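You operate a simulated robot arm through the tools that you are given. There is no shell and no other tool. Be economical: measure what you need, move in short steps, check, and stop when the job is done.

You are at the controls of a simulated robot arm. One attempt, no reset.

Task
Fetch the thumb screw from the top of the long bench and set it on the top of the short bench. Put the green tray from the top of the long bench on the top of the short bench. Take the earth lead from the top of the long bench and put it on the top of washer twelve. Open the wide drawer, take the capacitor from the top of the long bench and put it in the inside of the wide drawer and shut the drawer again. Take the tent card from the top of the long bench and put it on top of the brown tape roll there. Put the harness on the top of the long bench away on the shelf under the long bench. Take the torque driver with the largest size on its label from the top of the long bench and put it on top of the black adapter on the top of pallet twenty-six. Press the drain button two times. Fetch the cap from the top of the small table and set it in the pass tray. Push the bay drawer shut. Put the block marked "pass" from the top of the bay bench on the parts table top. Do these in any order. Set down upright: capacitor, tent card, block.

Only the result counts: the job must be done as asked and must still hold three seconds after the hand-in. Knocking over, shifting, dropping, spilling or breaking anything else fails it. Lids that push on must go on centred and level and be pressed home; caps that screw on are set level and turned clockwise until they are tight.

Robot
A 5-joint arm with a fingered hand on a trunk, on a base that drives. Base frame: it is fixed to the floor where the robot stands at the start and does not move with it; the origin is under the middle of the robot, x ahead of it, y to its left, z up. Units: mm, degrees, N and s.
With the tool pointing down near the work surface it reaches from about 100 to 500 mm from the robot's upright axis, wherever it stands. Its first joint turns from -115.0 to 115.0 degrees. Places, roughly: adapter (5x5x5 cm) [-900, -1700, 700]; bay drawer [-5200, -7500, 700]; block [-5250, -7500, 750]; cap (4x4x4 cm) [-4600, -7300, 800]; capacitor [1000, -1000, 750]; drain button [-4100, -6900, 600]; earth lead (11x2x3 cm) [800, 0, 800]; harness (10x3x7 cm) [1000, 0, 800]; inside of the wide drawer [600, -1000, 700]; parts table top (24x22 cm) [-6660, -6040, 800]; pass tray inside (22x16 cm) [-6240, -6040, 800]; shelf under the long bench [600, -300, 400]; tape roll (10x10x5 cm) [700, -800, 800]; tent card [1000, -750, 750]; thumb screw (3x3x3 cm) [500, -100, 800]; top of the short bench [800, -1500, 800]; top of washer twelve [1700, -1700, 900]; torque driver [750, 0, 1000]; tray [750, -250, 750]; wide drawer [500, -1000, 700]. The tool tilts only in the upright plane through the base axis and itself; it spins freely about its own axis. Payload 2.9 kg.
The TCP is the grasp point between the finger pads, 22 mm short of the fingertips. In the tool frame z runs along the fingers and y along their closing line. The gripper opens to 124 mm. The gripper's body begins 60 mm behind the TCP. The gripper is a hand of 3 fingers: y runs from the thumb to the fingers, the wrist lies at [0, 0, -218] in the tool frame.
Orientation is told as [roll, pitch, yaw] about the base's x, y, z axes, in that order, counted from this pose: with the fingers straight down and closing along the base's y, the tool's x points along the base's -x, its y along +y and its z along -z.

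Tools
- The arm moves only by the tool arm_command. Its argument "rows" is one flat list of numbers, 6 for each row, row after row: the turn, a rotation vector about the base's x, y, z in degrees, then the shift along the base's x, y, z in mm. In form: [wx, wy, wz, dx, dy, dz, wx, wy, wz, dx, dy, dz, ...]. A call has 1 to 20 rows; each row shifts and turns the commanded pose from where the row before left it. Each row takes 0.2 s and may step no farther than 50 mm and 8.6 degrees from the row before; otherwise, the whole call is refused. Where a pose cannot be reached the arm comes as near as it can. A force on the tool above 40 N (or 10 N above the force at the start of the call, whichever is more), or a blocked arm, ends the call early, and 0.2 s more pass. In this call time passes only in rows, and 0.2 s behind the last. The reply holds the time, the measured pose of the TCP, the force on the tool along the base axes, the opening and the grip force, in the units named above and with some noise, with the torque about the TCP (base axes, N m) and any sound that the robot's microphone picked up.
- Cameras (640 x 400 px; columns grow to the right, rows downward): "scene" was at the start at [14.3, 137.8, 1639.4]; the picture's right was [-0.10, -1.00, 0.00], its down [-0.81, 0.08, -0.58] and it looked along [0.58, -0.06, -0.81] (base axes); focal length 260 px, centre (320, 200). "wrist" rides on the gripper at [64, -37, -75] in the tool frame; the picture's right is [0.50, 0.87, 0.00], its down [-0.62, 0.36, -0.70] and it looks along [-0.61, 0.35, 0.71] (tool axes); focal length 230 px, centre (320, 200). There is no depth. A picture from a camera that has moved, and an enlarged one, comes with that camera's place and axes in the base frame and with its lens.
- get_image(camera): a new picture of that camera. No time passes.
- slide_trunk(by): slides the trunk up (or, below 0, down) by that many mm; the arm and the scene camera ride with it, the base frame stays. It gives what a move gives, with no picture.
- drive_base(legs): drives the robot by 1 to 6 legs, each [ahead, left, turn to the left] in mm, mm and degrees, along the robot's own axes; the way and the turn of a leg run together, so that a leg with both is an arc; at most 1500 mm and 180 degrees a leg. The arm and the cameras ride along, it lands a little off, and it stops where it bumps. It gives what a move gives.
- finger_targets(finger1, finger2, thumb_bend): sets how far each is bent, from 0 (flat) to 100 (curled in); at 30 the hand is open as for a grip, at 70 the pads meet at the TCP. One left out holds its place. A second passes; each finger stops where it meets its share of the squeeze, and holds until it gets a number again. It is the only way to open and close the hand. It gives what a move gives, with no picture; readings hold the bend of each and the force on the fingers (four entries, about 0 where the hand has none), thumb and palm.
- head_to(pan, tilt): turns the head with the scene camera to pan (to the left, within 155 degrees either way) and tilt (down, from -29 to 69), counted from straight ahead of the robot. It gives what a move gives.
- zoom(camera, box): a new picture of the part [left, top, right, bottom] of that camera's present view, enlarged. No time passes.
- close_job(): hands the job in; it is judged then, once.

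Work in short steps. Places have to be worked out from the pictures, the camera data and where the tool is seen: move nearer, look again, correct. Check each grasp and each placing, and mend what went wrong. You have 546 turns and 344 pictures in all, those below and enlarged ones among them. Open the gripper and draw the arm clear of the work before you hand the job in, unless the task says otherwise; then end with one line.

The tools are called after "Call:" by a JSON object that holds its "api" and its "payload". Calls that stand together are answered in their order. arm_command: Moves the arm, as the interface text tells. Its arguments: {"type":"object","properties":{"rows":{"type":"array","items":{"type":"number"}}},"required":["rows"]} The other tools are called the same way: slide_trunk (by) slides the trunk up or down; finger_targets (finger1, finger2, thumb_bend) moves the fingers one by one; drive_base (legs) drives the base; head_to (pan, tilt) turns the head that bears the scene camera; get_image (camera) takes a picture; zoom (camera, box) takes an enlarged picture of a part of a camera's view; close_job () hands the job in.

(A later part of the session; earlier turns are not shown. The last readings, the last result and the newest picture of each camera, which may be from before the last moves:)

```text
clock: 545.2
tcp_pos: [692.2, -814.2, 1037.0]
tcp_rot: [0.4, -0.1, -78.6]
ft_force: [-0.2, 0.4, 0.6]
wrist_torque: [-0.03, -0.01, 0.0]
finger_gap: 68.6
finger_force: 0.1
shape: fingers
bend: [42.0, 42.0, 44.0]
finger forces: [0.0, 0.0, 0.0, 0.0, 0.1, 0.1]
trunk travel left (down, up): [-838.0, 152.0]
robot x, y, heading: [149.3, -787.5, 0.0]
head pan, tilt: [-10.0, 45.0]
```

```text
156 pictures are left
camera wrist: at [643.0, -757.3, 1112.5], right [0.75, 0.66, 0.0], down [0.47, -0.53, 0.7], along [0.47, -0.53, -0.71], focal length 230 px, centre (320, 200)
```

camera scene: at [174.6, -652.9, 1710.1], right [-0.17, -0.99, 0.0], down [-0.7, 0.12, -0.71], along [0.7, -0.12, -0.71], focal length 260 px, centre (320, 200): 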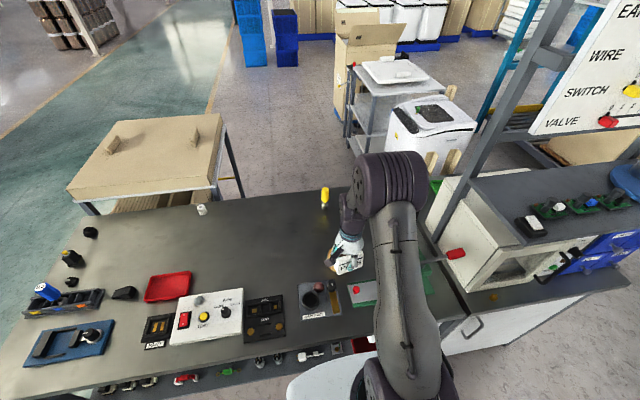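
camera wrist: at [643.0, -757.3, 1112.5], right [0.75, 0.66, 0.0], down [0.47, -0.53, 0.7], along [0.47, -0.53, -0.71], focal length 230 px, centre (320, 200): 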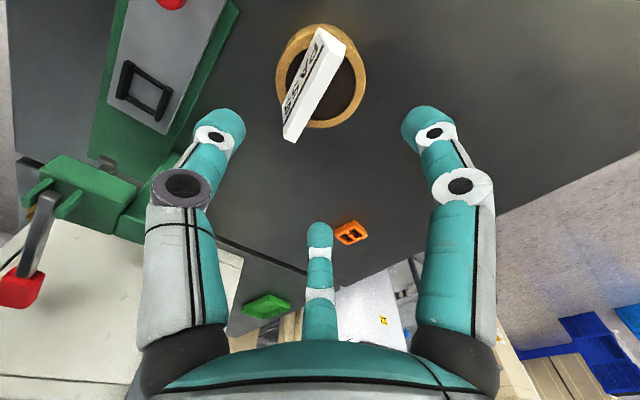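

The tent card stands on the tape roll. All bench tasks are done; now the far area. I retract, back off and look toward the southwest.

Call:
{"api": "arm_command", "payload": {"rows": [0, 0, 0, -40, 0, 0, 0, 0, 0, -40, 0, 0, 0, 0, 0, -40, 0, 0, 0, 0, 0, -40, 0, 0]}}

Call:
{"api": "drive_base", "payload": {"legs": [[-600, 0, 0]]}}

Call:
{"api": "head_to", "payload": {"pan": -140, "tilt": 15}}

Call:
{"api": "get_image", "payload": {"camera": "scene"}}

```text
clock: 546.2
tcp_pos: [534.7, -811.7, 1040.5]
tcp_rot: [0.6, -0.2, -78.5]
ft_force: [-1.6, -0.8, 0.0]
wrist_torque: [-0.04, 0.01, 0.02]
finger_gap: 68.6
finger_force: 0.1
shape: fingers
bend: [42.0, 42.0, 44.0]
finger forces: [0.0, 0.1, 0.0, 0.0, 0.0, 0.0]
trunk travel left (down, up): [-838.0, 152.0]
robot x, y, heading: [151.3, -785.4, 0.3]
head pan, tilt: [-10.0, 45.0]
```

```text
clock: 549.6
tcp_pos: [-58.9, -812.5, 1040.3]
tcp_rot: [0.3, -0.1, -78.0]
ft_force: [0.9, 0.5, 0.6]
wrist_torque: [0.0, 0.0, 0.03]
finger_gap: 68.8
finger_force: 0.2
shape: fingers
bend: [42.0, 42.0, 44.0]
finger forces: [0.1, 0.0, 0.0, 0.0, 0.0, 0.0]
trunk travel left (down, up): [-838.0, 152.0]
robot x, y, heading: [-444.0, -789.0, 1.0]
head pan, tilt: [-10.0, 45.0]
```

```text
clock: 551.7
tcp_pos: [-60.0, -812.8, 1040.7]
tcp_rot: [0.4, 0.0, -77.9]
ft_force: [-0.3, -0.3, 0.0]
wrist_torque: [-0.02, -0.04, 0.04]
finger_gap: 68.9
finger_force: 0.0
shape: fingers
bend: [42.0, 42.0, 44.0]
finger forces: [0.0, 0.0, 0.0, 0.0, 0.1, 0.0]
trunk travel left (down, up): [-838.0, 152.0]
robot x, y, heading: [-442.4, -790.0, 1.1]
head pan, tilt: [-140.0, 15.0]
```

```text
155 pictures are left
camera scene: at [-572.8, -708.2, 1786.9], right [-0.66, 0.75, 0.0], down [0.2, 0.17, -0.97], along [-0.73, -0.63, -0.26], focal length 260 px, centre (320, 200)
```

scene: 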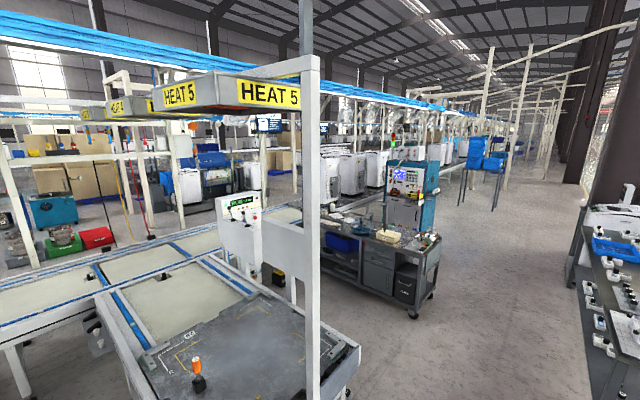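

A conveyor line blocks the direct way. I drive down the corridor between short bench and pallet spur and look around.

Call:
{"api": "drive_base", "payload": {"legs": [[330, -1200, -1]]}}

Call:
{"api": "head_to", "payload": {"pan": -60, "tilt": 20}}

Call:
{"api": "get_image", "payload": {"camera": "scene"}}

Call:
{"api": "head_to", "payload": {"pan": -115, "tilt": 20}}

Call:
{"api": "get_image", "payload": {"camera": "scene"}}

```text
clock: 558.0
tcp_pos: [251.6, -2047.1, 1040.8]
tcp_rot: [0.4, -0.1, -80.8]
ft_force: [-0.1, -0.2, -0.2]
wrist_torque: [0.0, 0.0, 0.0]
finger_gap: 68.6
finger_force: 0.0
shape: fingers
bend: [42.0, 42.0, 44.0]
finger forces: [0.0, 0.1, 0.0, 0.0, 0.0, 0.0]
trunk travel left (down, up): [-838.0, 152.0]
robot x, y, heading: [-128.9, -2007.1, -1.7]
head pan, tilt: [-140.0, 15.0]
```

```text
clock: 559.5
tcp_pos: [250.0, -2047.4, 1040.6]
tcp_rot: [0.4, 0.0, -80.7]
ft_force: [0.6, 0.3, -0.3]
wrist_torque: [0.01, -0.01, 0.0]
finger_gap: 68.8
finger_force: 0.1
shape: fingers
bend: [42.0, 42.0, 44.0]
finger forces: [0.0, 0.0, 0.0, 0.0, 0.1, 0.0]
trunk travel left (down, up): [-838.0, 152.0]
robot x, y, heading: [-130.1, -2008.3, -1.7]
head pan, tilt: [-60.0, 20.0]
```

```text
154 pictures are left
camera scene: at [-140.4, -1940.8, 1778.8], right [-0.88, -0.47, 0.0], down [-0.16, 0.3, -0.94], along [0.44, -0.83, -0.34], focal length 260 px, centre (320, 200)
```

scene: 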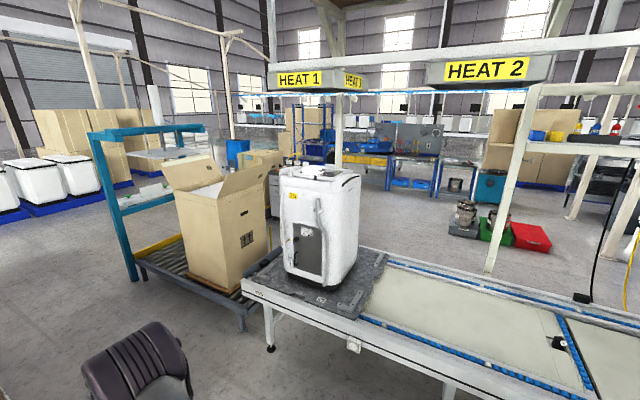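

```text
clock: 560.8
tcp_pos: [250.5, -2046.4, 1040.4]
tcp_rot: [0.4, -0.1, -80.7]
ft_force: [-0.2, 0.0, 0.5]
wrist_torque: [0.02, -0.04, 0.01]
finger_gap: 68.4
finger_force: 0.1
shape: fingers
bend: [42.0, 42.0, 44.0]
finger forces: [0.0, 0.1, 0.0, 0.0, 0.1, 0.0]
trunk travel left (down, up): [-838.0, 152.0]
robot x, y, heading: [-129.1, -2003.4, -1.9]
head pan, tilt: [-115.0, 20.0]
```

```text
153 pictures are left
camera scene: at [-226.2, -1941.9, 1778.8], right [-0.89, 0.45, 0.0], down [0.15, 0.31, -0.94], along [-0.42, -0.84, -0.34], focal length 260 px, centre (320, 200)
```

scene: 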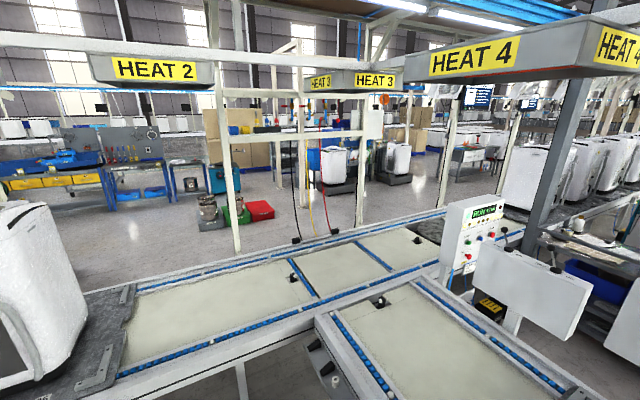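

The line ends to the east beyond a roller conveyor at x≈2800. I'll go around that end: east along y≈-2420.

Call:
{"api": "drive_base", "payload": {"legs": [[0, -400, 1.9], [1500, 0, 0]]}}

Call:
{"api": "head_to", "payload": {"pan": -30, "tilt": 25}}

Call:
{"api": "get_image", "payload": {"camera": "scene"}}

```text
clock: 570.2
tcp_pos: [1729.2, -2450.3, 1041.3]
tcp_rot: [0.4, -0.1, -79.5]
ft_force: [-0.3, 0.3, -1.2]
wrist_torque: [-0.03, 0.0, -0.02]
finger_gap: 68.7
finger_force: 0.0
shape: fingers
bend: [42.0, 42.0, 44.0]
finger forces: [0.0, 0.0, 0.0, 0.0, 0.0, 0.0]
trunk travel left (down, up): [-838.0, 152.0]
robot x, y, heading: [1350.1, -2417.7, -0.5]
head pan, tilt: [-115.0, 20.0]
```

```text
clock: 571.8
tcp_pos: [1730.3, -2450.5, 1040.8]
tcp_rot: [0.3, 0.0, -79.5]
ft_force: [0.1, 0.1, -0.2]
wrist_torque: [0.03, 0.02, 0.0]
finger_gap: 68.8
finger_force: 0.1
shape: fingers
bend: [42.0, 42.0, 44.0]
finger forces: [0.0, 0.0, 0.0, 0.0, 0.0, 0.1]
trunk travel left (down, up): [-838.0, 152.0]
robot x, y, heading: [1347.7, -2414.5, -0.6]
head pan, tilt: [-30.0, 25.0]
```

```text
152 pictures are left
camera scene: at [1371.1, -2318.0, 1770.7], right [-0.51, -0.86, 0.0], down [-0.36, 0.22, -0.91], along [0.78, -0.46, -0.42], focal length 260 px, centre (320, 200)
```

scene: 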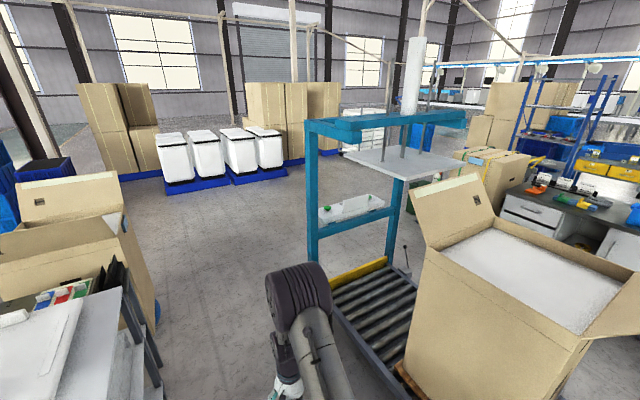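

Continue east to x≈3900, then look south.

Call:
{"api": "drive_base", "payload": {"legs": [[1300, 0, 0.6], [1300, 0, 0]]}}

Call:
{"api": "head_to", "payload": {"pan": -75, "tilt": 22}}

Call:
{"api": "get_image", "payload": {"camera": "scene"}}

Call:
{"api": "head_to", "payload": {"pan": -130, "tilt": 22}}

Call:
{"api": "get_image", "payload": {"camera": "scene"}}

```text
clock: 584.5
tcp_pos: [4326.6, -2457.8, 1040.6]
tcp_rot: [0.4, 0.0, -79.3]
ft_force: [0.3, 0.7, 1.1]
wrist_torque: [0.02, 0.02, -0.01]
finger_gap: 68.6
finger_force: 0.0
shape: fingers
bend: [42.0, 42.0, 44.0]
finger forces: [0.0, 0.0, 0.1, 0.0, 0.0, 0.1]
trunk travel left (down, up): [-838.0, 152.0]
robot x, y, heading: [3945.0, -2424.8, -0.5]
head pan, tilt: [-30.0, 25.0]
```

```text
clock: 585.6
tcp_pos: [4326.4, -2456.2, 1041.3]
tcp_rot: [0.5, -0.1, -79.1]
ft_force: [-0.4, -0.3, 0.8]
wrist_torque: [0.03, -0.02, 0.02]
finger_gap: 68.6
finger_force: 0.0
shape: fingers
bend: [42.0, 42.0, 44.0]
finger forces: [0.0, 0.0, 0.0, 0.1, 0.0, 0.0]
trunk travel left (down, up): [-838.0, 152.0]
robot x, y, heading: [3945.8, -2427.9, -0.3]
head pan, tilt: [-75.0, 22.0]
```

```text
151 pictures are left
camera scene: at [3910.8, -2370.2, 1775.5], right [-0.97, -0.25, 0.0], down [-0.1, 0.36, -0.93], along [0.24, -0.9, -0.37], focal length 260 px, centre (320, 200)
```

scene: 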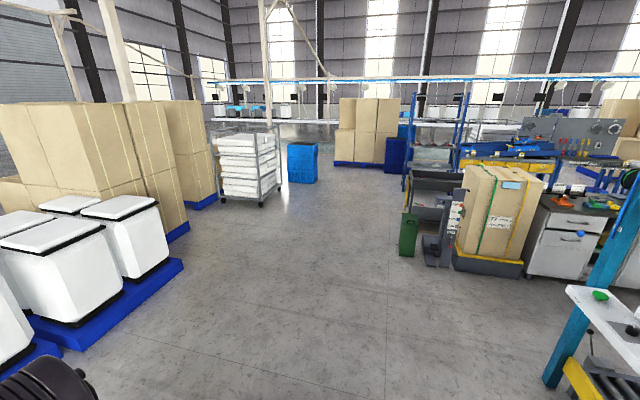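

```text
clock: 586.8
tcp_pos: [4326.5, -2457.4, 1041.3]
tcp_rot: [0.4, 0.0, -79.2]
ft_force: [0.3, 0.0, 0.1]
wrist_torque: [0.0, -0.01, 0.01]
finger_gap: 68.6
finger_force: 0.1
shape: fingers
bend: [42.0, 42.0, 44.0]
finger forces: [0.0, 0.1, 0.0, 0.1, 0.1, 0.0]
trunk travel left (down, up): [-838.0, 152.0]
robot x, y, heading: [3941.6, -2424.8, -0.4]
head pan, tilt: [-130.0, 22.0]
```

```text
150 pictures are left
camera scene: at [3827.1, -2351.3, 1775.5], right [-0.76, 0.65, 0.0], down [0.24, 0.29, -0.93], along [-0.6, -0.71, -0.37], focal length 260 px, centre (320, 200)
```

scene: 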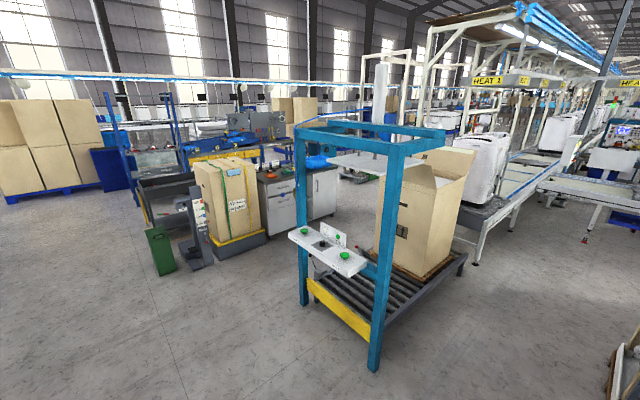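

The corridor between the line (y>-3950) and the southern benches (y<-5100) is free. I go to (3650,-4530) and turn west.

Call:
{"api": "drive_base", "payload": {"legs": [[-150, -1050, 0.4], [-150, -1050, 0], [0, 0, -178]]}}

Call:
{"api": "head_to", "payload": {"pan": 10, "tilt": 20}}

Call:
{"api": "get_image", "payload": {"camera": "scene"}}

```text
clock: 604.2
tcp_pos: [3265.9, -4503.0, 1041.1]
tcp_rot: [0.3, 0.0, 108.7]
ft_force: [-0.5, 0.2, -0.2]
wrist_torque: [-0.01, -0.01, -0.01]
finger_gap: 68.4
finger_force: 0.0
shape: fingers
bend: [42.0, 42.0, 44.0]
finger forces: [0.0, 0.0, 0.0, 0.0, 0.0, 0.0]
trunk travel left (down, up): [-838.0, 152.0]
robot x, y, heading: [3647.5, -4480.5, -172.5]
head pan, tilt: [-130.0, 22.0]
```

```text
clock: 606.4
tcp_pos: [3265.9, -4502.5, 1041.5]
tcp_rot: [0.4, -0.1, 108.6]
ft_force: [-1.1, -1.0, -0.5]
wrist_torque: [0.02, 0.03, -0.03]
finger_gap: 68.7
finger_force: 0.0
shape: fingers
bend: [42.0, 42.0, 44.0]
finger forces: [0.0, 0.0, 0.0, 0.1, 0.1, 0.0]
trunk travel left (down, up): [-838.0, 152.0]
robot x, y, heading: [3652.3, -4482.1, -172.4]
head pan, tilt: [10.0, 20.0]
```

```text
149 pictures are left
camera scene: at [3641.2, -4645.3, 1778.8], right [-0.3, 0.95, 0.0], down [0.33, 0.1, -0.94], along [-0.9, -0.28, -0.34], focal length 260 px, centre (320, 200)
```

scene: 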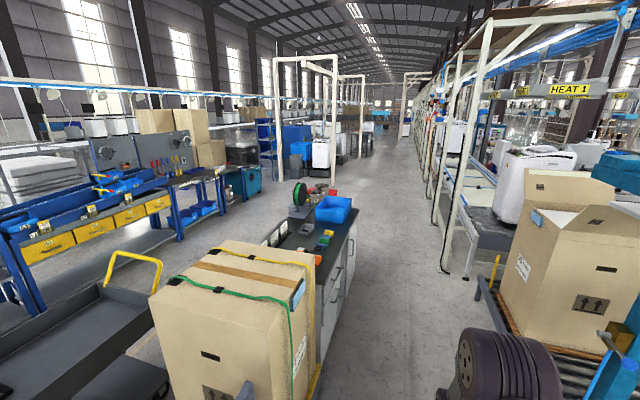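

There's a clear corridor west, center y≈-4590. I align and drive along it.

Call:
{"api": "drive_base", "payload": {"legs": [[0, 0, -7.6], [100, 110, 0], [1200, 0, 0]]}}

Call:
{"api": "get_image", "payload": {"camera": "scene"}}

```text
clock: 614.0
tcp_pos: [1986.9, -4562.4, 1039.9]
tcp_rot: [0.4, -0.2, 101.2]
ft_force: [0.4, 0.1, 1.0]
wrist_torque: [0.0, -0.01, 0.0]
finger_gap: 68.9
finger_force: 0.3
shape: fingers
bend: [42.0, 42.0, 44.0]
finger forces: [0.0, 0.1, 0.1, 0.0, 0.1, 0.0]
trunk travel left (down, up): [-838.0, 152.0]
robot x, y, heading: [2367.6, -4597.5, -179.8]
head pan, tilt: [10.0, 20.0]
```

```text
148 pictures are left
camera scene: at [2339.4, -4753.2, 1778.8], right [-0.18, 0.98, 0.0], down [0.34, 0.06, -0.94], along [-0.93, -0.16, -0.34], focal length 260 px, centre (320, 200)
```

scene: 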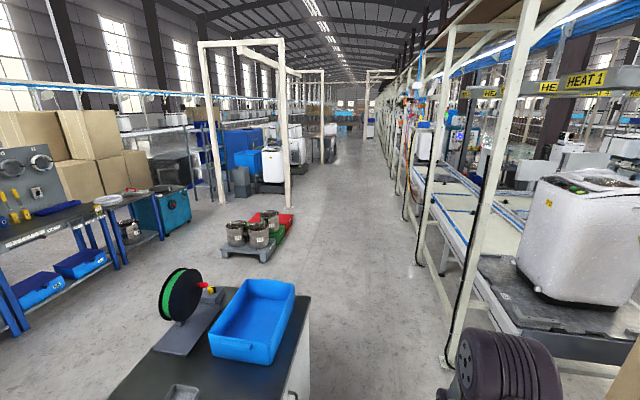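

Continue west along the corridor.

Call:
{"api": "drive_base", "payload": {"legs": [[1500, 0, 0], [1400, 0, 0]]}}

Call:
{"api": "head_to", "payload": {"pan": 25, "tilt": 18}}

Call:
{"api": "get_image", "payload": {"camera": "scene"}}

```text
clock: 628.2
tcp_pos: [-965.0, -4560.0, 1041.5]
tcp_rot: [0.4, -0.1, 100.0]
ft_force: [0.5, -0.4, -0.4]
wrist_torque: [0.0, -0.01, 0.03]
finger_gap: 68.6
finger_force: 0.1
shape: fingers
bend: [42.0, 42.0, 44.0]
finger forces: [0.0, 0.0, 0.0, 0.1, 0.0, 0.1]
trunk travel left (down, up): [-838.0, 152.0]
robot x, y, heading: [-582.7, -4596.9, 178.9]
head pan, tilt: [10.0, 20.0]
```

```text
clock: 629.0
tcp_pos: [-966.3, -4560.9, 1040.6]
tcp_rot: [0.4, -0.1, 100.2]
ft_force: [-0.6, 0.2, 0.1]
wrist_torque: [0.03, 0.0, 0.0]
finger_gap: 68.6
finger_force: 0.1
shape: fingers
bend: [42.0, 42.0, 44.0]
finger forces: [0.1, 0.1, 0.0, 0.1, 0.0, 0.0]
trunk travel left (down, up): [-838.0, 152.0]
robot x, y, heading: [-586.9, -4595.3, 178.8]
head pan, tilt: [25.0, 18.0]
```

```text
147 pictures are left
camera scene: at [-610.3, -4780.9, 1782.0], right [-0.41, 0.91, 0.0], down [0.28, 0.13, -0.95], along [-0.87, -0.39, -0.31], focal length 260 px, centre (320, 200)
```

scene: 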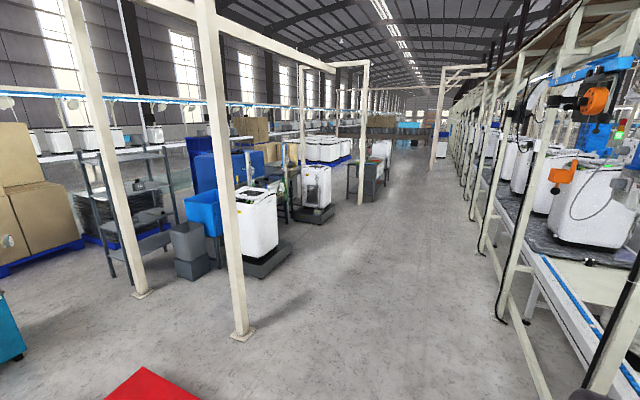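

Continue west to about x≈-3500.

Call:
{"api": "drive_base", "payload": {"legs": [[1450, 50, 1], [1450, 50, 0]]}}

Call:
{"api": "head_to", "payload": {"pan": 65, "tilt": 22}}

Call:
{"api": "get_image", "payload": {"camera": "scene"}}

Call:
{"api": "head_to", "payload": {"pan": 20, "tilt": 22}}

Call:
{"api": "get_image", "payload": {"camera": "scene"}}

```text
clock: 643.4
tcp_pos: [-3957.1, -4641.5, 1039.6]
tcp_rot: [0.4, -0.1, 101.5]
ft_force: [-0.2, 0.9, -0.7]
wrist_torque: [0.03, 0.01, 0.0]
finger_gap: 68.4
finger_force: 0.0
shape: fingers
bend: [42.0, 42.0, 44.0]
finger forces: [0.1, 0.0, 0.0, 0.0, 0.0, 0.0]
trunk travel left (down, up): [-838.0, 152.0]
robot x, y, heading: [-3573.3, -4668.0, -179.7]
head pan, tilt: [25.0, 18.0]
```

```text
clock: 644.5
tcp_pos: [-3955.9, -4640.9, 1041.0]
tcp_rot: [0.3, 0.0, 101.4]
ft_force: [-0.3, 0.1, 0.3]
wrist_torque: [-0.02, -0.01, 0.0]
finger_gap: 68.8
finger_force: 0.1
shape: fingers
bend: [42.0, 42.0, 44.0]
finger forces: [0.0, 0.0, 0.0, 0.0, 0.0, 0.0]
trunk travel left (down, up): [-838.0, 152.0]
robot x, y, heading: [-3572.8, -4666.4, -179.7]
head pan, tilt: [65.0, 22.0]
```

```text
146 pictures are left
camera scene: at [-3549.5, -4897.9, 1775.5], right [-0.91, 0.42, 0.0], down [0.16, 0.34, -0.93], along [-0.39, -0.84, -0.37], focal length 260 px, centre (320, 200)
```

scene: 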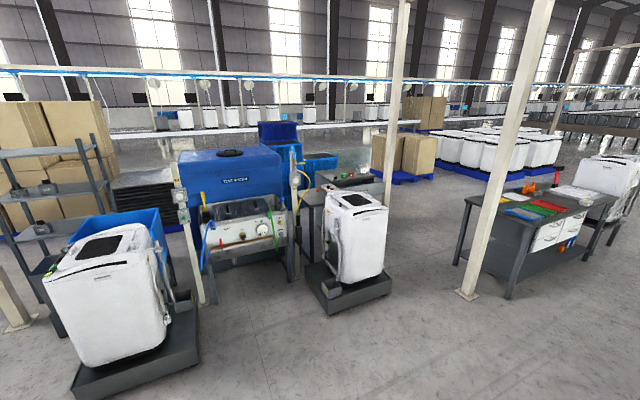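

```text
clock: 645.6
tcp_pos: [-3956.0, -4641.1, 1040.5]
tcp_rot: [0.3, 0.0, 101.5]
ft_force: [0.3, 0.0, 0.3]
wrist_torque: [0.01, 0.01, 0.0]
finger_gap: 68.4
finger_force: 0.1
shape: fingers
bend: [42.0, 42.0, 44.0]
finger forces: [0.1, 0.0, 0.0, 0.1, 0.0, 0.0]
trunk travel left (down, up): [-838.0, 152.0]
robot x, y, heading: [-3573.8, -4670.4, -180.0]
head pan, tilt: [20.0, 22.0]
```

```text
145 pictures are left
camera scene: at [-3597.6, -4845.9, 1775.5], right [-0.35, 0.94, 0.0], down [0.35, 0.13, -0.93], along [-0.87, -0.32, -0.37], focal length 260 px, centre (320, 200)
```

scene: 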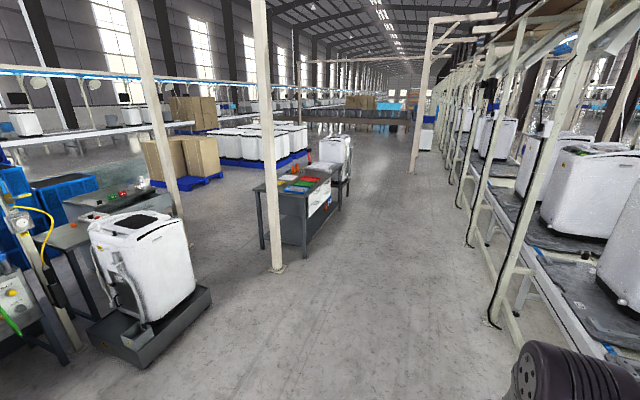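

The test rig with the blue tank is the bay. I zoom in on it.

Call:
{"api": "head_to", "payload": {"pan": 65, "tilt": 22}}

Call:
{"api": "zoom", "payload": {"camera": "scene", "box": [170, 140, 410, 310]}}

Call:
{"api": "zoom", "payload": {"camera": "scene", "box": [195, 190, 305, 270]}}

```text
clock: 646.7
tcp_pos: [-3956.3, -4640.8, 1040.8]
tcp_rot: [0.3, -0.1, 101.3]
ft_force: [0.2, 0.6, -0.6]
wrist_torque: [0.02, 0.01, -0.02]
finger_gap: 68.8
finger_force: 0.0
shape: fingers
bend: [42.0, 42.0, 44.0]
finger forces: [0.0, 0.0, 0.1, 0.0, 0.0, 0.0]
trunk travel left (down, up): [-838.0, 152.0]
robot x, y, heading: [-3574.7, -4671.0, -179.8]
head pan, tilt: [65.0, 22.0]
```

```text
2.35 times, centred on (290, 225) of scene
camera zoom: at [-3549.5, -4897.9, 1775.5], right [-0.91, 0.42, 0.0], down [0.16, 0.34, -0.93], along [-0.39, -0.84, -0.37], focal length 612 px, centre (391, 141)
```

zoom: 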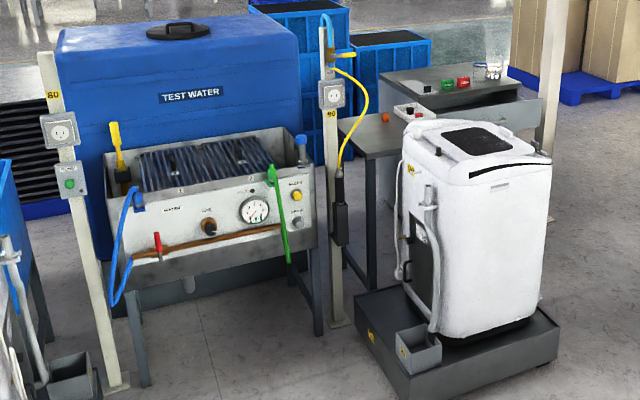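

```text
5.00 times, centred on (250, 230) of scene
camera zoom: at [-3549.5, -4897.9, 1775.5], right [-0.91, 0.42, 0.0], down [0.16, 0.34, -0.93], along [-0.39, -0.84, -0.37], focal length 1300 px, centre (670, 50)
```

zoom: 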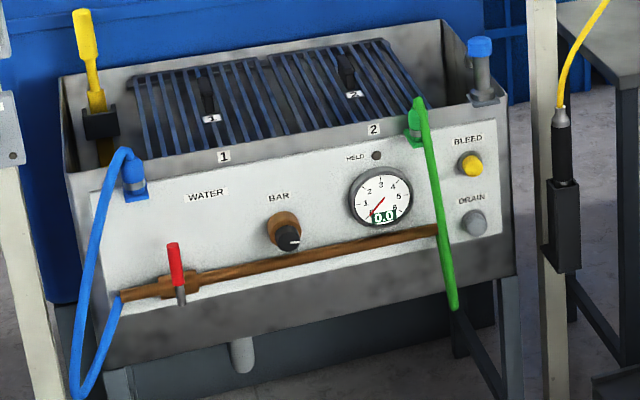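

The grey DRAIN button is at about (-4103,-6940,600) on the rig's front panel. I turn south and approach.

Call:
{"api": "drive_base", "payload": {"legs": [[0, 0, 89.8], [1350, -370, 0]]}}

Call:
{"api": "head_to", "payload": {"pan": -5, "tilt": 40}}

Call:
{"api": "get_image", "payload": {"camera": "scene"}}

```text
clock: 657.6
tcp_pos: [-3990.2, -6411.9, 1041.6]
tcp_rot: [0.5, -0.1, -170.6]
ft_force: [-0.2, -0.1, 0.3]
wrist_torque: [0.04, -0.02, 0.04]
finger_gap: 68.6
finger_force: 0.1
shape: fingers
bend: [42.0, 42.0, 44.0]
finger forces: [0.1, 0.1, 0.1, 0.0, 0.0, 0.0]
trunk travel left (down, up): [-838.0, 152.0]
robot x, y, heading: [-3946.4, -6033.9, -91.8]
head pan, tilt: [65.0, 22.0]
```

```text
clock: 659.0
tcp_pos: [-3988.8, -6412.6, 1040.9]
tcp_rot: [0.4, -0.1, -170.6]
ft_force: [0.0, 0.4, -0.7]
wrist_torque: [-0.01, 0.01, 0.0]
finger_gap: 68.7
finger_force: 0.1
shape: fingers
bend: [42.0, 42.0, 44.0]
finger forces: [0.0, 0.0, 0.0, 0.1, 0.0, 0.1]
trunk travel left (down, up): [-838.0, 152.0]
robot x, y, heading: [-3945.3, -6031.9, -91.7]
head pan, tilt: [-5.0, 40.0]
```

```text
142 pictures are left
camera scene: at [-3809.0, -6060.6, 1747.4], right [-0.99, 0.12, 0.0], down [0.07, 0.64, -0.77], along [-0.09, -0.76, -0.64], focal length 260 px, centre (320, 200)
```

scene: 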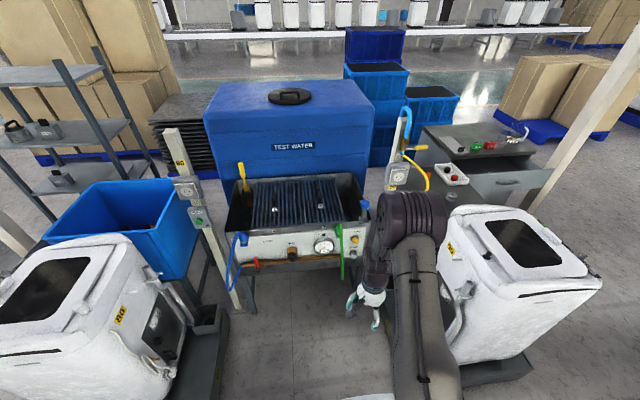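

I zoom on the button area and on the bay bench.

Call:
{"api": "zoom", "payload": {"camera": "scene", "box": [300, 190, 400, 280]}}

Call:
{"api": "zoom", "payload": {"camera": "scene", "box": [380, 100, 560, 215]}}

```text
4.44 times, centred on (350, 235) of scene
camera zoom: at [-3809.0, -6060.6, 1747.4], right [-0.99, 0.12, 0.0], down [0.07, 0.64, -0.77], along [-0.09, -0.76, -0.64], focal length 1156 px, centre (187, 44)
```

zoom: 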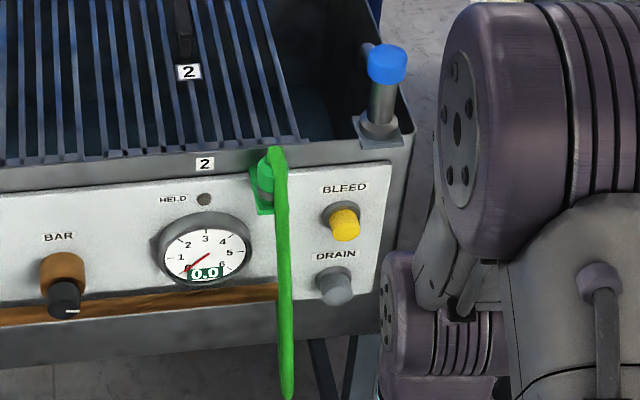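

```text
3.48 times, centred on (470, 158) of scene
camera zoom: at [-3809.0, -6060.6, 1747.4], right [-0.99, 0.12, 0.0], down [0.07, 0.64, -0.77], along [-0.09, -0.76, -0.64], focal length 904 px, centre (-202, 348)
```

zoom: 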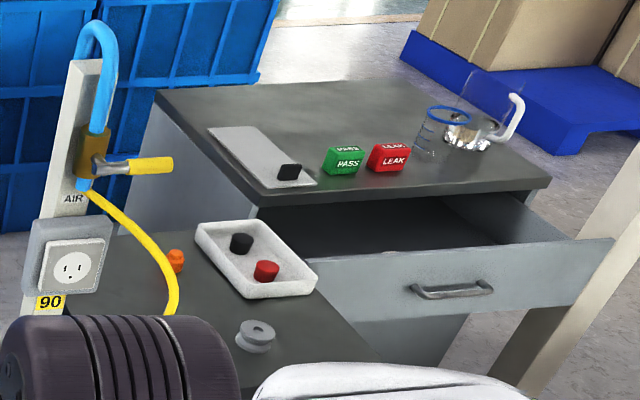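

The DRAIN button is at ≈(-4096,-6924,612), facing +y; the orange cap and the bay drawer are visible too. I position the robot at (-4060,-6190) and lower the trunk.

Call:
{"api": "drive_base", "payload": {"legs": [[155, -110, 1.7]]}}

Call:
{"api": "finger_targets", "payload": {"finger1": 76, "finger2": 76, "thumb_bend": 76}}

Call:
{"api": "slide_trunk", "payload": {"by": -400}}

Call:
{"api": "slide_trunk", "payload": {"by": -247}}

```text
clock: 660.6
tcp_pos: [-4089.8, -6567.7, 1041.1]
tcp_rot: [0.5, -0.1, -168.8]
ft_force: [0.0, 0.5, 1.0]
wrist_torque: [0.01, -0.01, 0.01]
finger_gap: 68.6
finger_force: 0.1
shape: fingers
bend: [42.0, 42.0, 44.0]
finger forces: [0.0, 0.0, 0.0, 0.0, 0.0, 0.1]
trunk travel left (down, up): [-838.0, 152.0]
robot x, y, heading: [-4060.1, -6184.0, -90.2]
head pan, tilt: [-5.0, 40.0]
```

```text
clock: 661.6
tcp_pos: [-4089.6, -6566.3, 1040.0]
tcp_rot: [0.4, 0.0, -168.9]
ft_force: [0.6, -0.2, 0.5]
wrist_torque: [0.0, 0.03, 0.0]
finger_gap: 0.0
finger_force: 0.0
shape: fingers
bend: [73.0, 73.0, 73.0]
finger forces: [0.1, 0.0, 0.1, 0.0, 0.1, 0.1]
trunk travel left (down, up): [-838.0, 152.0]
robot x, y, heading: [-4061.6, -6186.2, -89.9]
head pan, tilt: [-5.0, 40.0]
```

```text
clock: 665.4
tcp_pos: [-4089.8, -6566.0, 640.4]
tcp_rot: [0.4, -0.1, -168.8]
ft_force: [0.7, -0.2, -0.1]
wrist_torque: [0.04, 0.0, -0.01]
finger_gap: 0.0
finger_force: 0.0
shape: fingers
bend: [73.0, 73.0, 73.0]
finger forces: [0.0, 0.0, 0.1, 0.1, 0.0, 0.0]
trunk travel left (down, up): [-438.0, 552.0]
robot x, y, heading: [-4062.5, -6182.2, -90.3]
head pan, tilt: [-5.0, 40.0]
```

```text
clock: 668.0
tcp_pos: [-4089.4, -6567.2, 394.1]
tcp_rot: [0.4, 0.0, -168.8]
ft_force: [0.6, -0.1, -0.8]
wrist_torque: [-0.01, 0.05, -0.03]
finger_gap: 0.1
finger_force: 0.1
shape: fingers
bend: [73.0, 73.0, 73.0]
finger forces: [0.1, 0.0, 0.0, 0.0, 0.0, 0.0]
trunk travel left (down, up): [-191.0, 799.0]
robot x, y, heading: [-4062.8, -6181.2, -90.3]
head pan, tilt: [-5.0, 40.0]
```

Now tilt the tool to horizontal pointing at the panel.

Call:
{"api": "arm_command", "payload": {"rows": [0, 0, 0, 10, 0, 0, -8.17, 0.45, 0, -1.7, -30.9, 2.2, -8.17, 0.45, 0, -1.7, -30.3, 6.6, -8.17, 0.45, 0, -1.6, -29.1, 10.9, -8.17, 0.45, 0, -1.5, -27.2, 14.9, -8.17, 0.45, 0, -1.4, -24.9, 18.7, -8.17, 0.45, 0, -1.2, -21.9, 21.9, -8.17, 0.45, 0, -1, -18.6, 24.8, -8.17, 0.45, 0, -0.8, -14.8, 27, -8.17, 0.45, 0, -0.6, -11, 29.4, -8.17, 0.45, 0, -0.4, -6.7, 30.5, -8.17, 0.45, 0, -0.1, -2.2, 31.1]}}

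Call:
{"api": "get_image", "payload": {"camera": "wrist"}}

Call:
{"api": "head_to", "payload": {"pan": 0, "tilt": 35}}

Call:
{"api": "get_image", "payload": {"camera": "scene"}}

```text
clock: 670.6
tcp_pos: [-4091.7, -6783.9, 612.9]
tcp_rot: [90.6, -14.1, 176.4]
ft_force: [-0.1, 0.5, 0.4]
wrist_torque: [-0.01, -0.03, 0.01]
finger_gap: 0.0
finger_force: 0.0
shape: fingers
bend: [73.0, 73.0, 73.0]
finger forces: [0.1, 0.0, 0.0, 0.0, 0.0, 0.1]
trunk travel left (down, up): [-191.0, 799.0]
robot x, y, heading: [-4060.3, -6184.9, -90.1]
head pan, tilt: [-5.0, 40.0]
```

```text
139 pictures are left
camera wrist: at [-4035.3, -6713.6, 561.2], right [0.7, -0.03, 0.72], down [-0.47, 0.74, 0.49], along [-0.54, -0.68, 0.5], focal length 230 px, centre (320, 200)
```

wrist: 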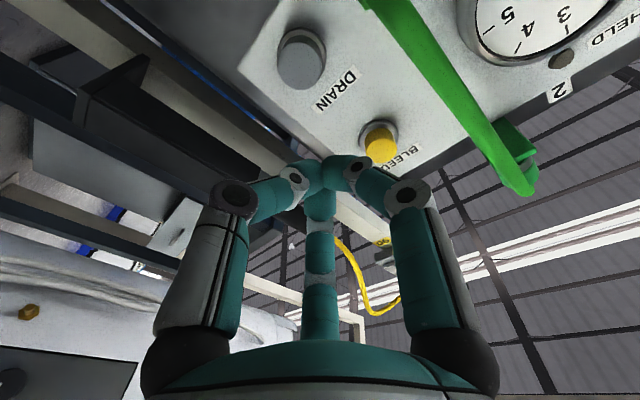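

```text
clock: 671.2
tcp_pos: [-4092.1, -6785.9, 612.4]
tcp_rot: [90.4, -14.3, 176.5]
ft_force: [0.1, -0.5, -0.5]
wrist_torque: [0.0, 0.0, 0.0]
finger_gap: 0.0
finger_force: 0.0
shape: fingers
bend: [73.0, 73.0, 73.0]
finger forces: [0.0, 0.1, 0.0, 0.1, 0.0, 0.1]
trunk travel left (down, up): [-191.0, 799.0]
robot x, y, heading: [-4060.1, -6182.8, -90.1]
head pan, tilt: [0.0, 35.0]
```

```text
138 pictures are left
camera scene: at [-3913.0, -6212.8, 1107.9], right [-1.0, 0.0, 0.0], down [0.0, 0.57, -0.82], along [0.0, -0.82, -0.57], focal length 260 px, centre (320, 200)
```

scene: 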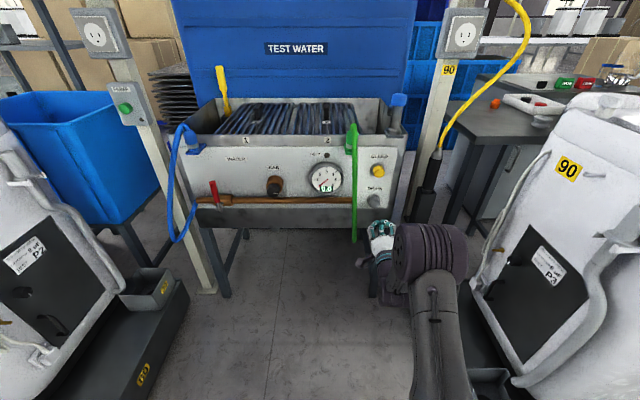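

Triangulating gives the button near (-4102,-6947,594). I adjust and advance 95 mm, then re-check.

Call:
{"api": "arm_command", "payload": {"rows": [0, 0, 0, -3, 0, -16, 0, 0, 0, -2, -35, 0, 0, 0, 0, -2, -35, 0, 0, 0, 0, -1, -25, 0]}}

Call:
{"api": "get_image", "payload": {"camera": "wrist"}}

Call:
{"api": "zoom", "payload": {"camera": "scene", "box": [320, 140, 440, 230]}}

```text
clock: 672.2
tcp_pos: [-4098.8, -6881.6, 596.8]
tcp_rot: [90.3, -14.3, 176.3]
ft_force: [0.2, -0.4, 0.3]
wrist_torque: [-0.03, -0.02, 0.0]
finger_gap: 0.0
finger_force: 0.1
shape: fingers
bend: [73.0, 73.0, 73.0]
finger forces: [0.1, 0.1, 0.0, 0.0, 0.1, 0.0]
trunk travel left (down, up): [-191.0, 799.0]
robot x, y, heading: [-4060.1, -6183.3, -89.9]
head pan, tilt: [0.0, 35.0]
```

```text
137 pictures are left
camera wrist: at [-4042.4, -6809.1, 544.6], right [0.7, -0.04, 0.72], down [-0.47, 0.74, 0.49], along [-0.55, -0.68, 0.5], focal length 230 px, centre (320, 200)
```

wrist: 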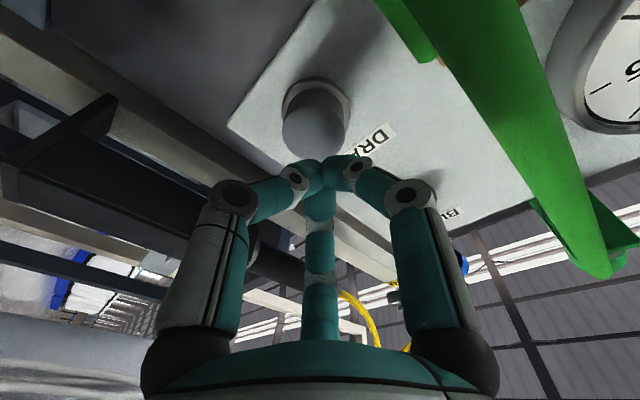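

```text
4.44 times, centred on (380, 185) of scene
camera zoom: at [-3913.0, -6212.8, 1107.9], right [-1.0, 0.0, 0.0], down [0.0, 0.57, -0.82], along [0.0, -0.82, -0.57], focal length 1156 px, centre (53, 267)
```

zoom: 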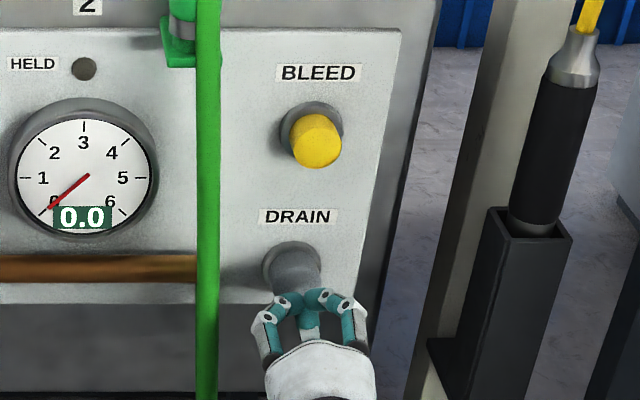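

Button face ≈(-4102,-6936,590). Lower 6 mm and advance gently until contact.

Call:
{"api": "arm_command", "payload": {"rows": [0, 0, 0, -2, 0, -6, 0, 0, 0, -1, -12, 0, 0, 0, 0, 0, -8, 0, 0, 0, 0, 0, -4, 0, 0, 0, 0, 0, -3, 0, 0, 0, 0, 0, -3, 0]}}

Call:
{"api": "get_image", "payload": {"camera": "wrist"}}

```text
clock: 673.6
tcp_pos: [-4101.9, -6907.9, 589.7]
tcp_rot: [90.4, -14.2, 176.2]
ft_force: [0.5, 1.6, 0.1]
wrist_torque: [0.0, 0.01, 0.02]
finger_gap: 0.1
finger_force: 0.0
shape: fingers
bend: [73.0, 73.0, 73.0]
finger forces: [0.1, 0.0, 0.0, 0.0, 0.1, 0.1]
trunk travel left (down, up): [-191.0, 799.0]
robot x, y, heading: [-4059.7, -6180.0, -90.2]
head pan, tilt: [0.0, 35.0]
```

```text
135 pictures are left
camera wrist: at [-4044.2, -6837.3, 538.1], right [0.7, -0.04, 0.72], down [-0.47, 0.74, 0.49], along [-0.55, -0.68, 0.49], focal length 230 px, centre (320, 200)
```

wrist: 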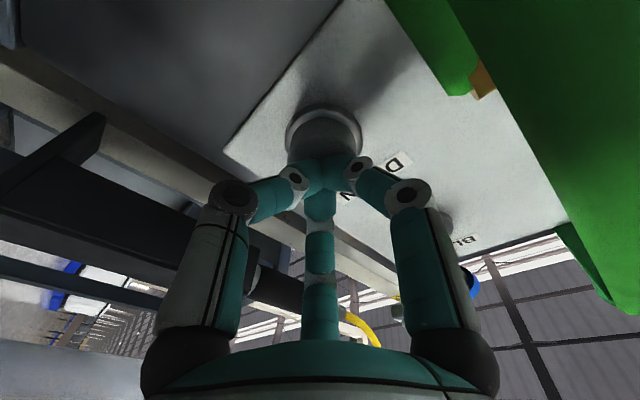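

Just touching. Press in.

Call:
{"api": "arm_command", "payload": {"rows": [0, 0, 0, 0, -2, 0, 0, 0, 0, 0, -2, 0, 0, 0, 0, 0, -2, 0, 0, 0, 0, 0, -2, 0, 0, 0, 0, 0, -2, 0]}}

```text
clock: 674.8
tcp_pos: [-4101.0, -6918.6, 591.2]
tcp_rot: [90.4, -14.3, 176.5]
ft_force: [0.7, 11.1, -2.8]
wrist_torque: [0.06, -0.01, 0.03]
finger_gap: 0.0
finger_force: 0.0
shape: fingers
bend: [74.0, 73.0, 74.0]
finger forces: [0.1, 0.0, 0.0, 0.0, 0.0, 0.0]
trunk travel left (down, up): [-191.0, 799.0]
robot x, y, heading: [-4058.0, -6185.5, -89.7]
head pan, tilt: [0.0, 35.0]
heard: click
```

First click heard. Retract 16 mm.

Call:
{"api": "arm_command", "payload": {"rows": [0, 0, 0, 0, 4, 0, 0, 0, 0, 0, 6, 0, 0, 0, 0, 0, 8, 0]}}

Call:
{"api": "zoom", "payload": {"camera": "scene", "box": [320, 140, 440, 230]}}

```text
clock: 675.6
tcp_pos: [-4101.9, -6903.2, 590.1]
tcp_rot: [90.4, -14.4, 176.2]
ft_force: [0.5, -0.6, 0.3]
wrist_torque: [-0.01, 0.0, -0.01]
finger_gap: 0.0
finger_force: 0.0
shape: fingers
bend: [74.0, 73.0, 74.0]
finger forces: [0.0, 0.1, 0.1, 0.0, 0.1, 0.1]
trunk travel left (down, up): [-191.0, 799.0]
robot x, y, heading: [-4057.0, -6188.4, -90.1]
head pan, tilt: [0.0, 35.0]
```

```text
4.44 times, centred on (380, 185) of scene
camera zoom: at [-3913.0, -6212.9, 1107.9], right [-1.0, 0.0, 0.0], down [0.0, 0.57, -0.82], along [0.0, -0.82, -0.57], focal length 1156 px, centre (53, 267)
```

zoom: 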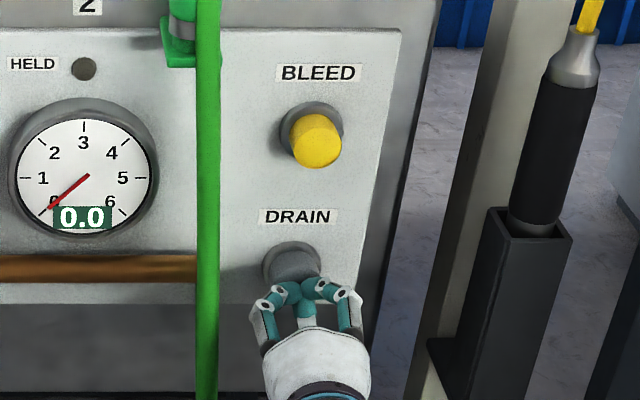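

Released. Press the second time with the same stroke.

Call:
{"api": "arm_command", "payload": {"rows": [0, 0, 0, 0, -4, 0, 0, 0, 0, 0, -3, 0, 0, 0, 0, 0, -3, 0, 0, 0, 0, 0, -2, 0, 0, 0, 0, 0, -2, 0, 0, 0, 0, 0, -2, 0]}}

```text
clock: 677.0
tcp_pos: [-4101.8, -6918.3, 589.5]
tcp_rot: [90.4, -14.2, 176.2]
ft_force: [0.0, 5.8, -1.1]
wrist_torque: [0.03, 0.0, 0.03]
finger_gap: 0.0
finger_force: 0.0
shape: fingers
bend: [74.0, 73.0, 74.0]
finger forces: [0.0, 0.1, 0.0, 0.0, 0.0, 0.0]
trunk travel left (down, up): [-191.0, 799.0]
robot x, y, heading: [-4060.2, -6183.2, -90.0]
head pan, tilt: [0.0, 35.0]
heard: click
```

Second click heard — the drain button is done. I back off, untilt and raise the trunk.

Call:
{"api": "drive_base", "payload": {"legs": [[-350, 60, 0]]}}

Call:
{"api": "arm_command", "payload": {"rows": [8.17, -0.45, 0, 0.1, 2.2, -31.1, 8.17, -0.45, 0, 0.4, 6.7, -30.5, 8.17, -0.45, 0, 0.6, 11, -29.4, 8.17, -0.45, 0, 0.8, 14.8, -27, 8.17, -0.45, 0, 1, 18.6, -24.8, 8.17, -0.45, 0, 1.2, 21.9, -21.9, 8.17, -0.45, 0, 1.4, 24.9, -18.7, 8.17, -0.45, 0, 1.5, 27.2, -14.9, 8.17, -0.45, 0, 1.6, 29.1, -10.9, 8.17, -0.45, 0, 1.7, 30.3, -6.6, 8.17, -0.45, 0, 1.7, 30.9, -2.2, 0, 0, 0, 0, 40, 0, 0, 0, 0, 0, 40, 0]}}

Call:
{"api": "slide_trunk", "payload": {"by": 400}}

Call:
{"api": "slide_trunk", "payload": {"by": 200}}

```text
clock: 679.3
tcp_pos: [-4039.7, -6572.8, 589.7]
tcp_rot: [90.4, -14.4, 176.8]
ft_force: [-0.6, 0.3, 0.6]
wrist_torque: [0.0, -0.01, -0.01]
finger_gap: 0.0
finger_force: 0.1
shape: fingers
bend: [74.0, 73.0, 74.0]
finger forces: [0.0, 0.1, 0.0, 0.1, 0.0, 0.0]
trunk travel left (down, up): [-191.0, 799.0]
robot x, y, heading: [-4002.1, -5838.4, -89.5]
head pan, tilt: [0.0, 35.0]
```

```text
clock: 682.1
tcp_pos: [-4027.4, -6275.4, 372.6]
tcp_rot: [0.4, -0.1, -168.9]
ft_force: [-0.4, 0.1, -0.1]
wrist_torque: [-0.01, 0.01, 0.0]
finger_gap: 0.3
finger_force: 0.1
shape: fingers
bend: [74.0, 73.0, 74.0]
finger forces: [0.0, 0.0, 0.0, 0.0, 0.0, 0.0]
trunk travel left (down, up): [-191.0, 799.0]
robot x, y, heading: [-4002.5, -5840.3, -89.4]
head pan, tilt: [0.0, 35.0]
```

```text
clock: 686.0
tcp_pos: [-4025.8, -6275.7, 771.7]
tcp_rot: [0.3, -0.1, -169.0]
ft_force: [-0.9, 0.8, -0.2]
wrist_torque: [0.03, 0.01, 0.03]
finger_gap: 0.0
finger_force: 0.0
shape: fingers
bend: [74.0, 73.0, 74.0]
finger forces: [0.1, 0.0, 0.1, 0.0, 0.0, 0.0]
trunk travel left (down, up): [-591.0, 399.0]
robot x, y, heading: [-4007.7, -5836.7, -89.5]
head pan, tilt: [0.0, 35.0]
```

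```text
clock: 688.1
tcp_pos: [-4026.6, -6276.0, 972.5]
tcp_rot: [0.3, -0.1, -169.0]
ft_force: [0.2, 0.4, 0.7]
wrist_torque: [-0.01, 0.01, 0.01]
finger_gap: 0.0
finger_force: 0.0
shape: fingers
bend: [74.0, 73.0, 74.0]
finger forces: [0.1, 0.1, 0.0, 0.0, 0.1, 0.0]
trunk travel left (down, up): [-791.0, 199.0]
robot x, y, heading: [-4005.9, -5837.0, -89.6]
head pan, tilt: [0.0, 35.0]
```

Drive west to x≈-5230 and look at the bay bench.

Call:
{"api": "drive_base", "payload": {"legs": [[-100, 0, -0.4], [0, -1200, 0]]}}

Call:
{"api": "head_to", "payload": {"pan": 5, "tilt": 30}}

Call:
{"api": "get_image", "payload": {"camera": "scene"}}

```text
clock: 695.0
tcp_pos: [-5222.3, -6184.6, 972.2]
tcp_rot: [0.4, -0.1, -168.5]
ft_force: [-0.1, -0.3, 0.1]
wrist_torque: [-0.03, 0.0, -0.01]
finger_gap: 0.2
finger_force: 0.1
shape: fingers
bend: [74.0, 73.0, 74.0]
finger forces: [0.1, 0.0, 0.0, 0.1, 0.1, 0.1]
trunk travel left (down, up): [-791.0, 199.0]
robot x, y, heading: [-5204.4, -5742.8, -88.8]
head pan, tilt: [0.0, 35.0]
```

```text
clock: 695.6
tcp_pos: [-5223.7, -6184.0, 972.4]
tcp_rot: [0.2, -0.1, -168.4]
ft_force: [-0.6, -0.8, -0.9]
wrist_torque: [-0.03, 0.0, -0.01]
finger_gap: 0.0
finger_force: 0.1
shape: fingers
bend: [74.0, 73.0, 74.0]
finger forces: [0.0, 0.0, 0.0, 0.0, 0.0, 0.1]
trunk travel left (down, up): [-791.0, 199.0]
robot x, y, heading: [-5203.5, -5750.1, -89.3]
head pan, tilt: [5.0, 30.0]
```

```text
133 pictures are left
camera scene: at [-5050.0, -5774.2, 1715.7], right [-0.99, -0.1, 0.0], down [-0.05, 0.5, -0.87], along [0.09, -0.86, -0.5], focal length 260 px, centre (320, 200)
```

scene: 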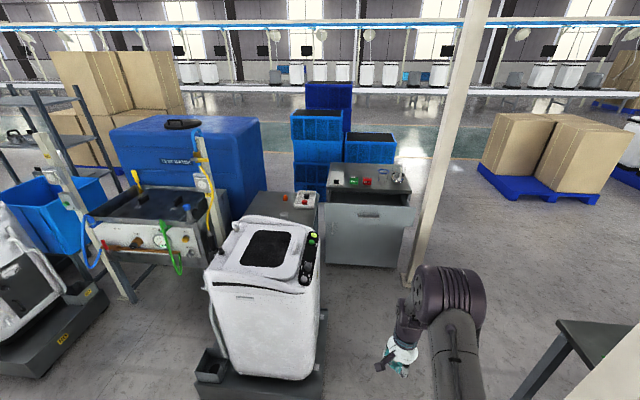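

I zoom into the bay bench and small table.

Call:
{"api": "zoom", "payload": {"camera": "scene", "box": [230, 150, 430, 275]}}

```text
3.20 times, centred on (330, 212) of scene
camera zoom: at [-5050.0, -5774.2, 1715.7], right [-0.99, -0.1, 0.0], down [-0.05, 0.5, -0.87], along [0.09, -0.86, -0.5], focal length 832 px, centre (288, 160)
```

zoom: 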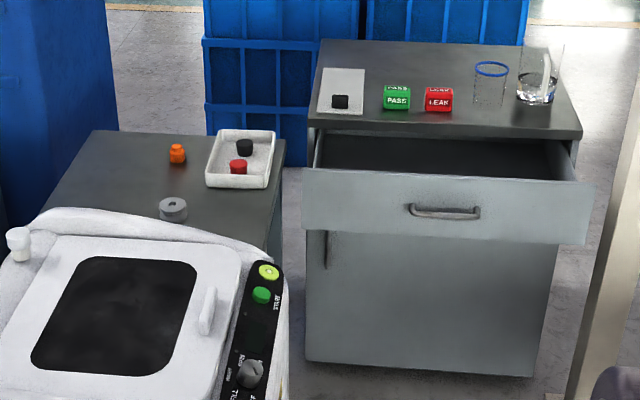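

Handle at (-5239,-7325,703), orange cap at (-4647,-7330,817), PASS block at (-5128,-7596,~845). First the drawer: drive to (-5290,-6800) and lower.

Call:
{"api": "drive_base", "payload": {"legs": [[500, -45, -0.8], [545, -45, 0]]}}

Call:
{"api": "slide_trunk", "payload": {"by": -255}}

Call:
{"api": "get_image", "payload": {"camera": "wrist"}}

```text
clock: 701.3
tcp_pos: [-5358.8, -7220.3, 971.4]
tcp_rot: [0.4, -0.1, -171.8]
ft_force: [0.1, -0.2, -0.1]
wrist_torque: [-0.04, 0.02, -0.01]
finger_gap: 0.0
finger_force: 0.1
shape: fingers
bend: [74.0, 73.0, 74.0]
finger forces: [0.0, 0.0, 0.0, 0.0, 0.0, 0.1]
trunk travel left (down, up): [-791.0, 199.0]
robot x, y, heading: [-5312.4, -6784.7, -92.4]
head pan, tilt: [5.0, 30.0]
```

```text
clock: 703.9
tcp_pos: [-5358.5, -7220.1, 715.2]
tcp_rot: [0.4, -0.1, -171.9]
ft_force: [0.2, 1.0, -0.1]
wrist_torque: [-0.04, 0.02, 0.02]
finger_gap: 0.3
finger_force: 0.1
shape: fingers
bend: [74.0, 73.0, 74.0]
finger forces: [0.0, 0.0, 0.1, 0.1, 0.0, 0.1]
trunk travel left (down, up): [-536.0, 454.0]
robot x, y, heading: [-5315.4, -6781.5, -92.6]
head pan, tilt: [5.0, 30.0]
```

```text
131 pictures are left
camera wrist: at [-5301.1, -7172.7, 792.5], right [0.62, -0.79, 0.01], down [-0.56, -0.44, 0.71], along [-0.55, -0.44, -0.71], focal length 230 px, centre (320, 200)
```

wrist: 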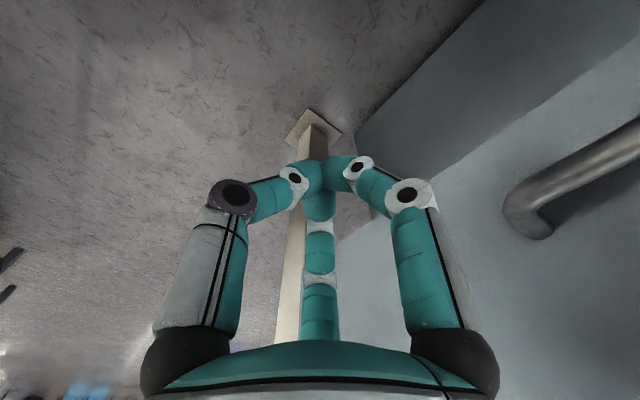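

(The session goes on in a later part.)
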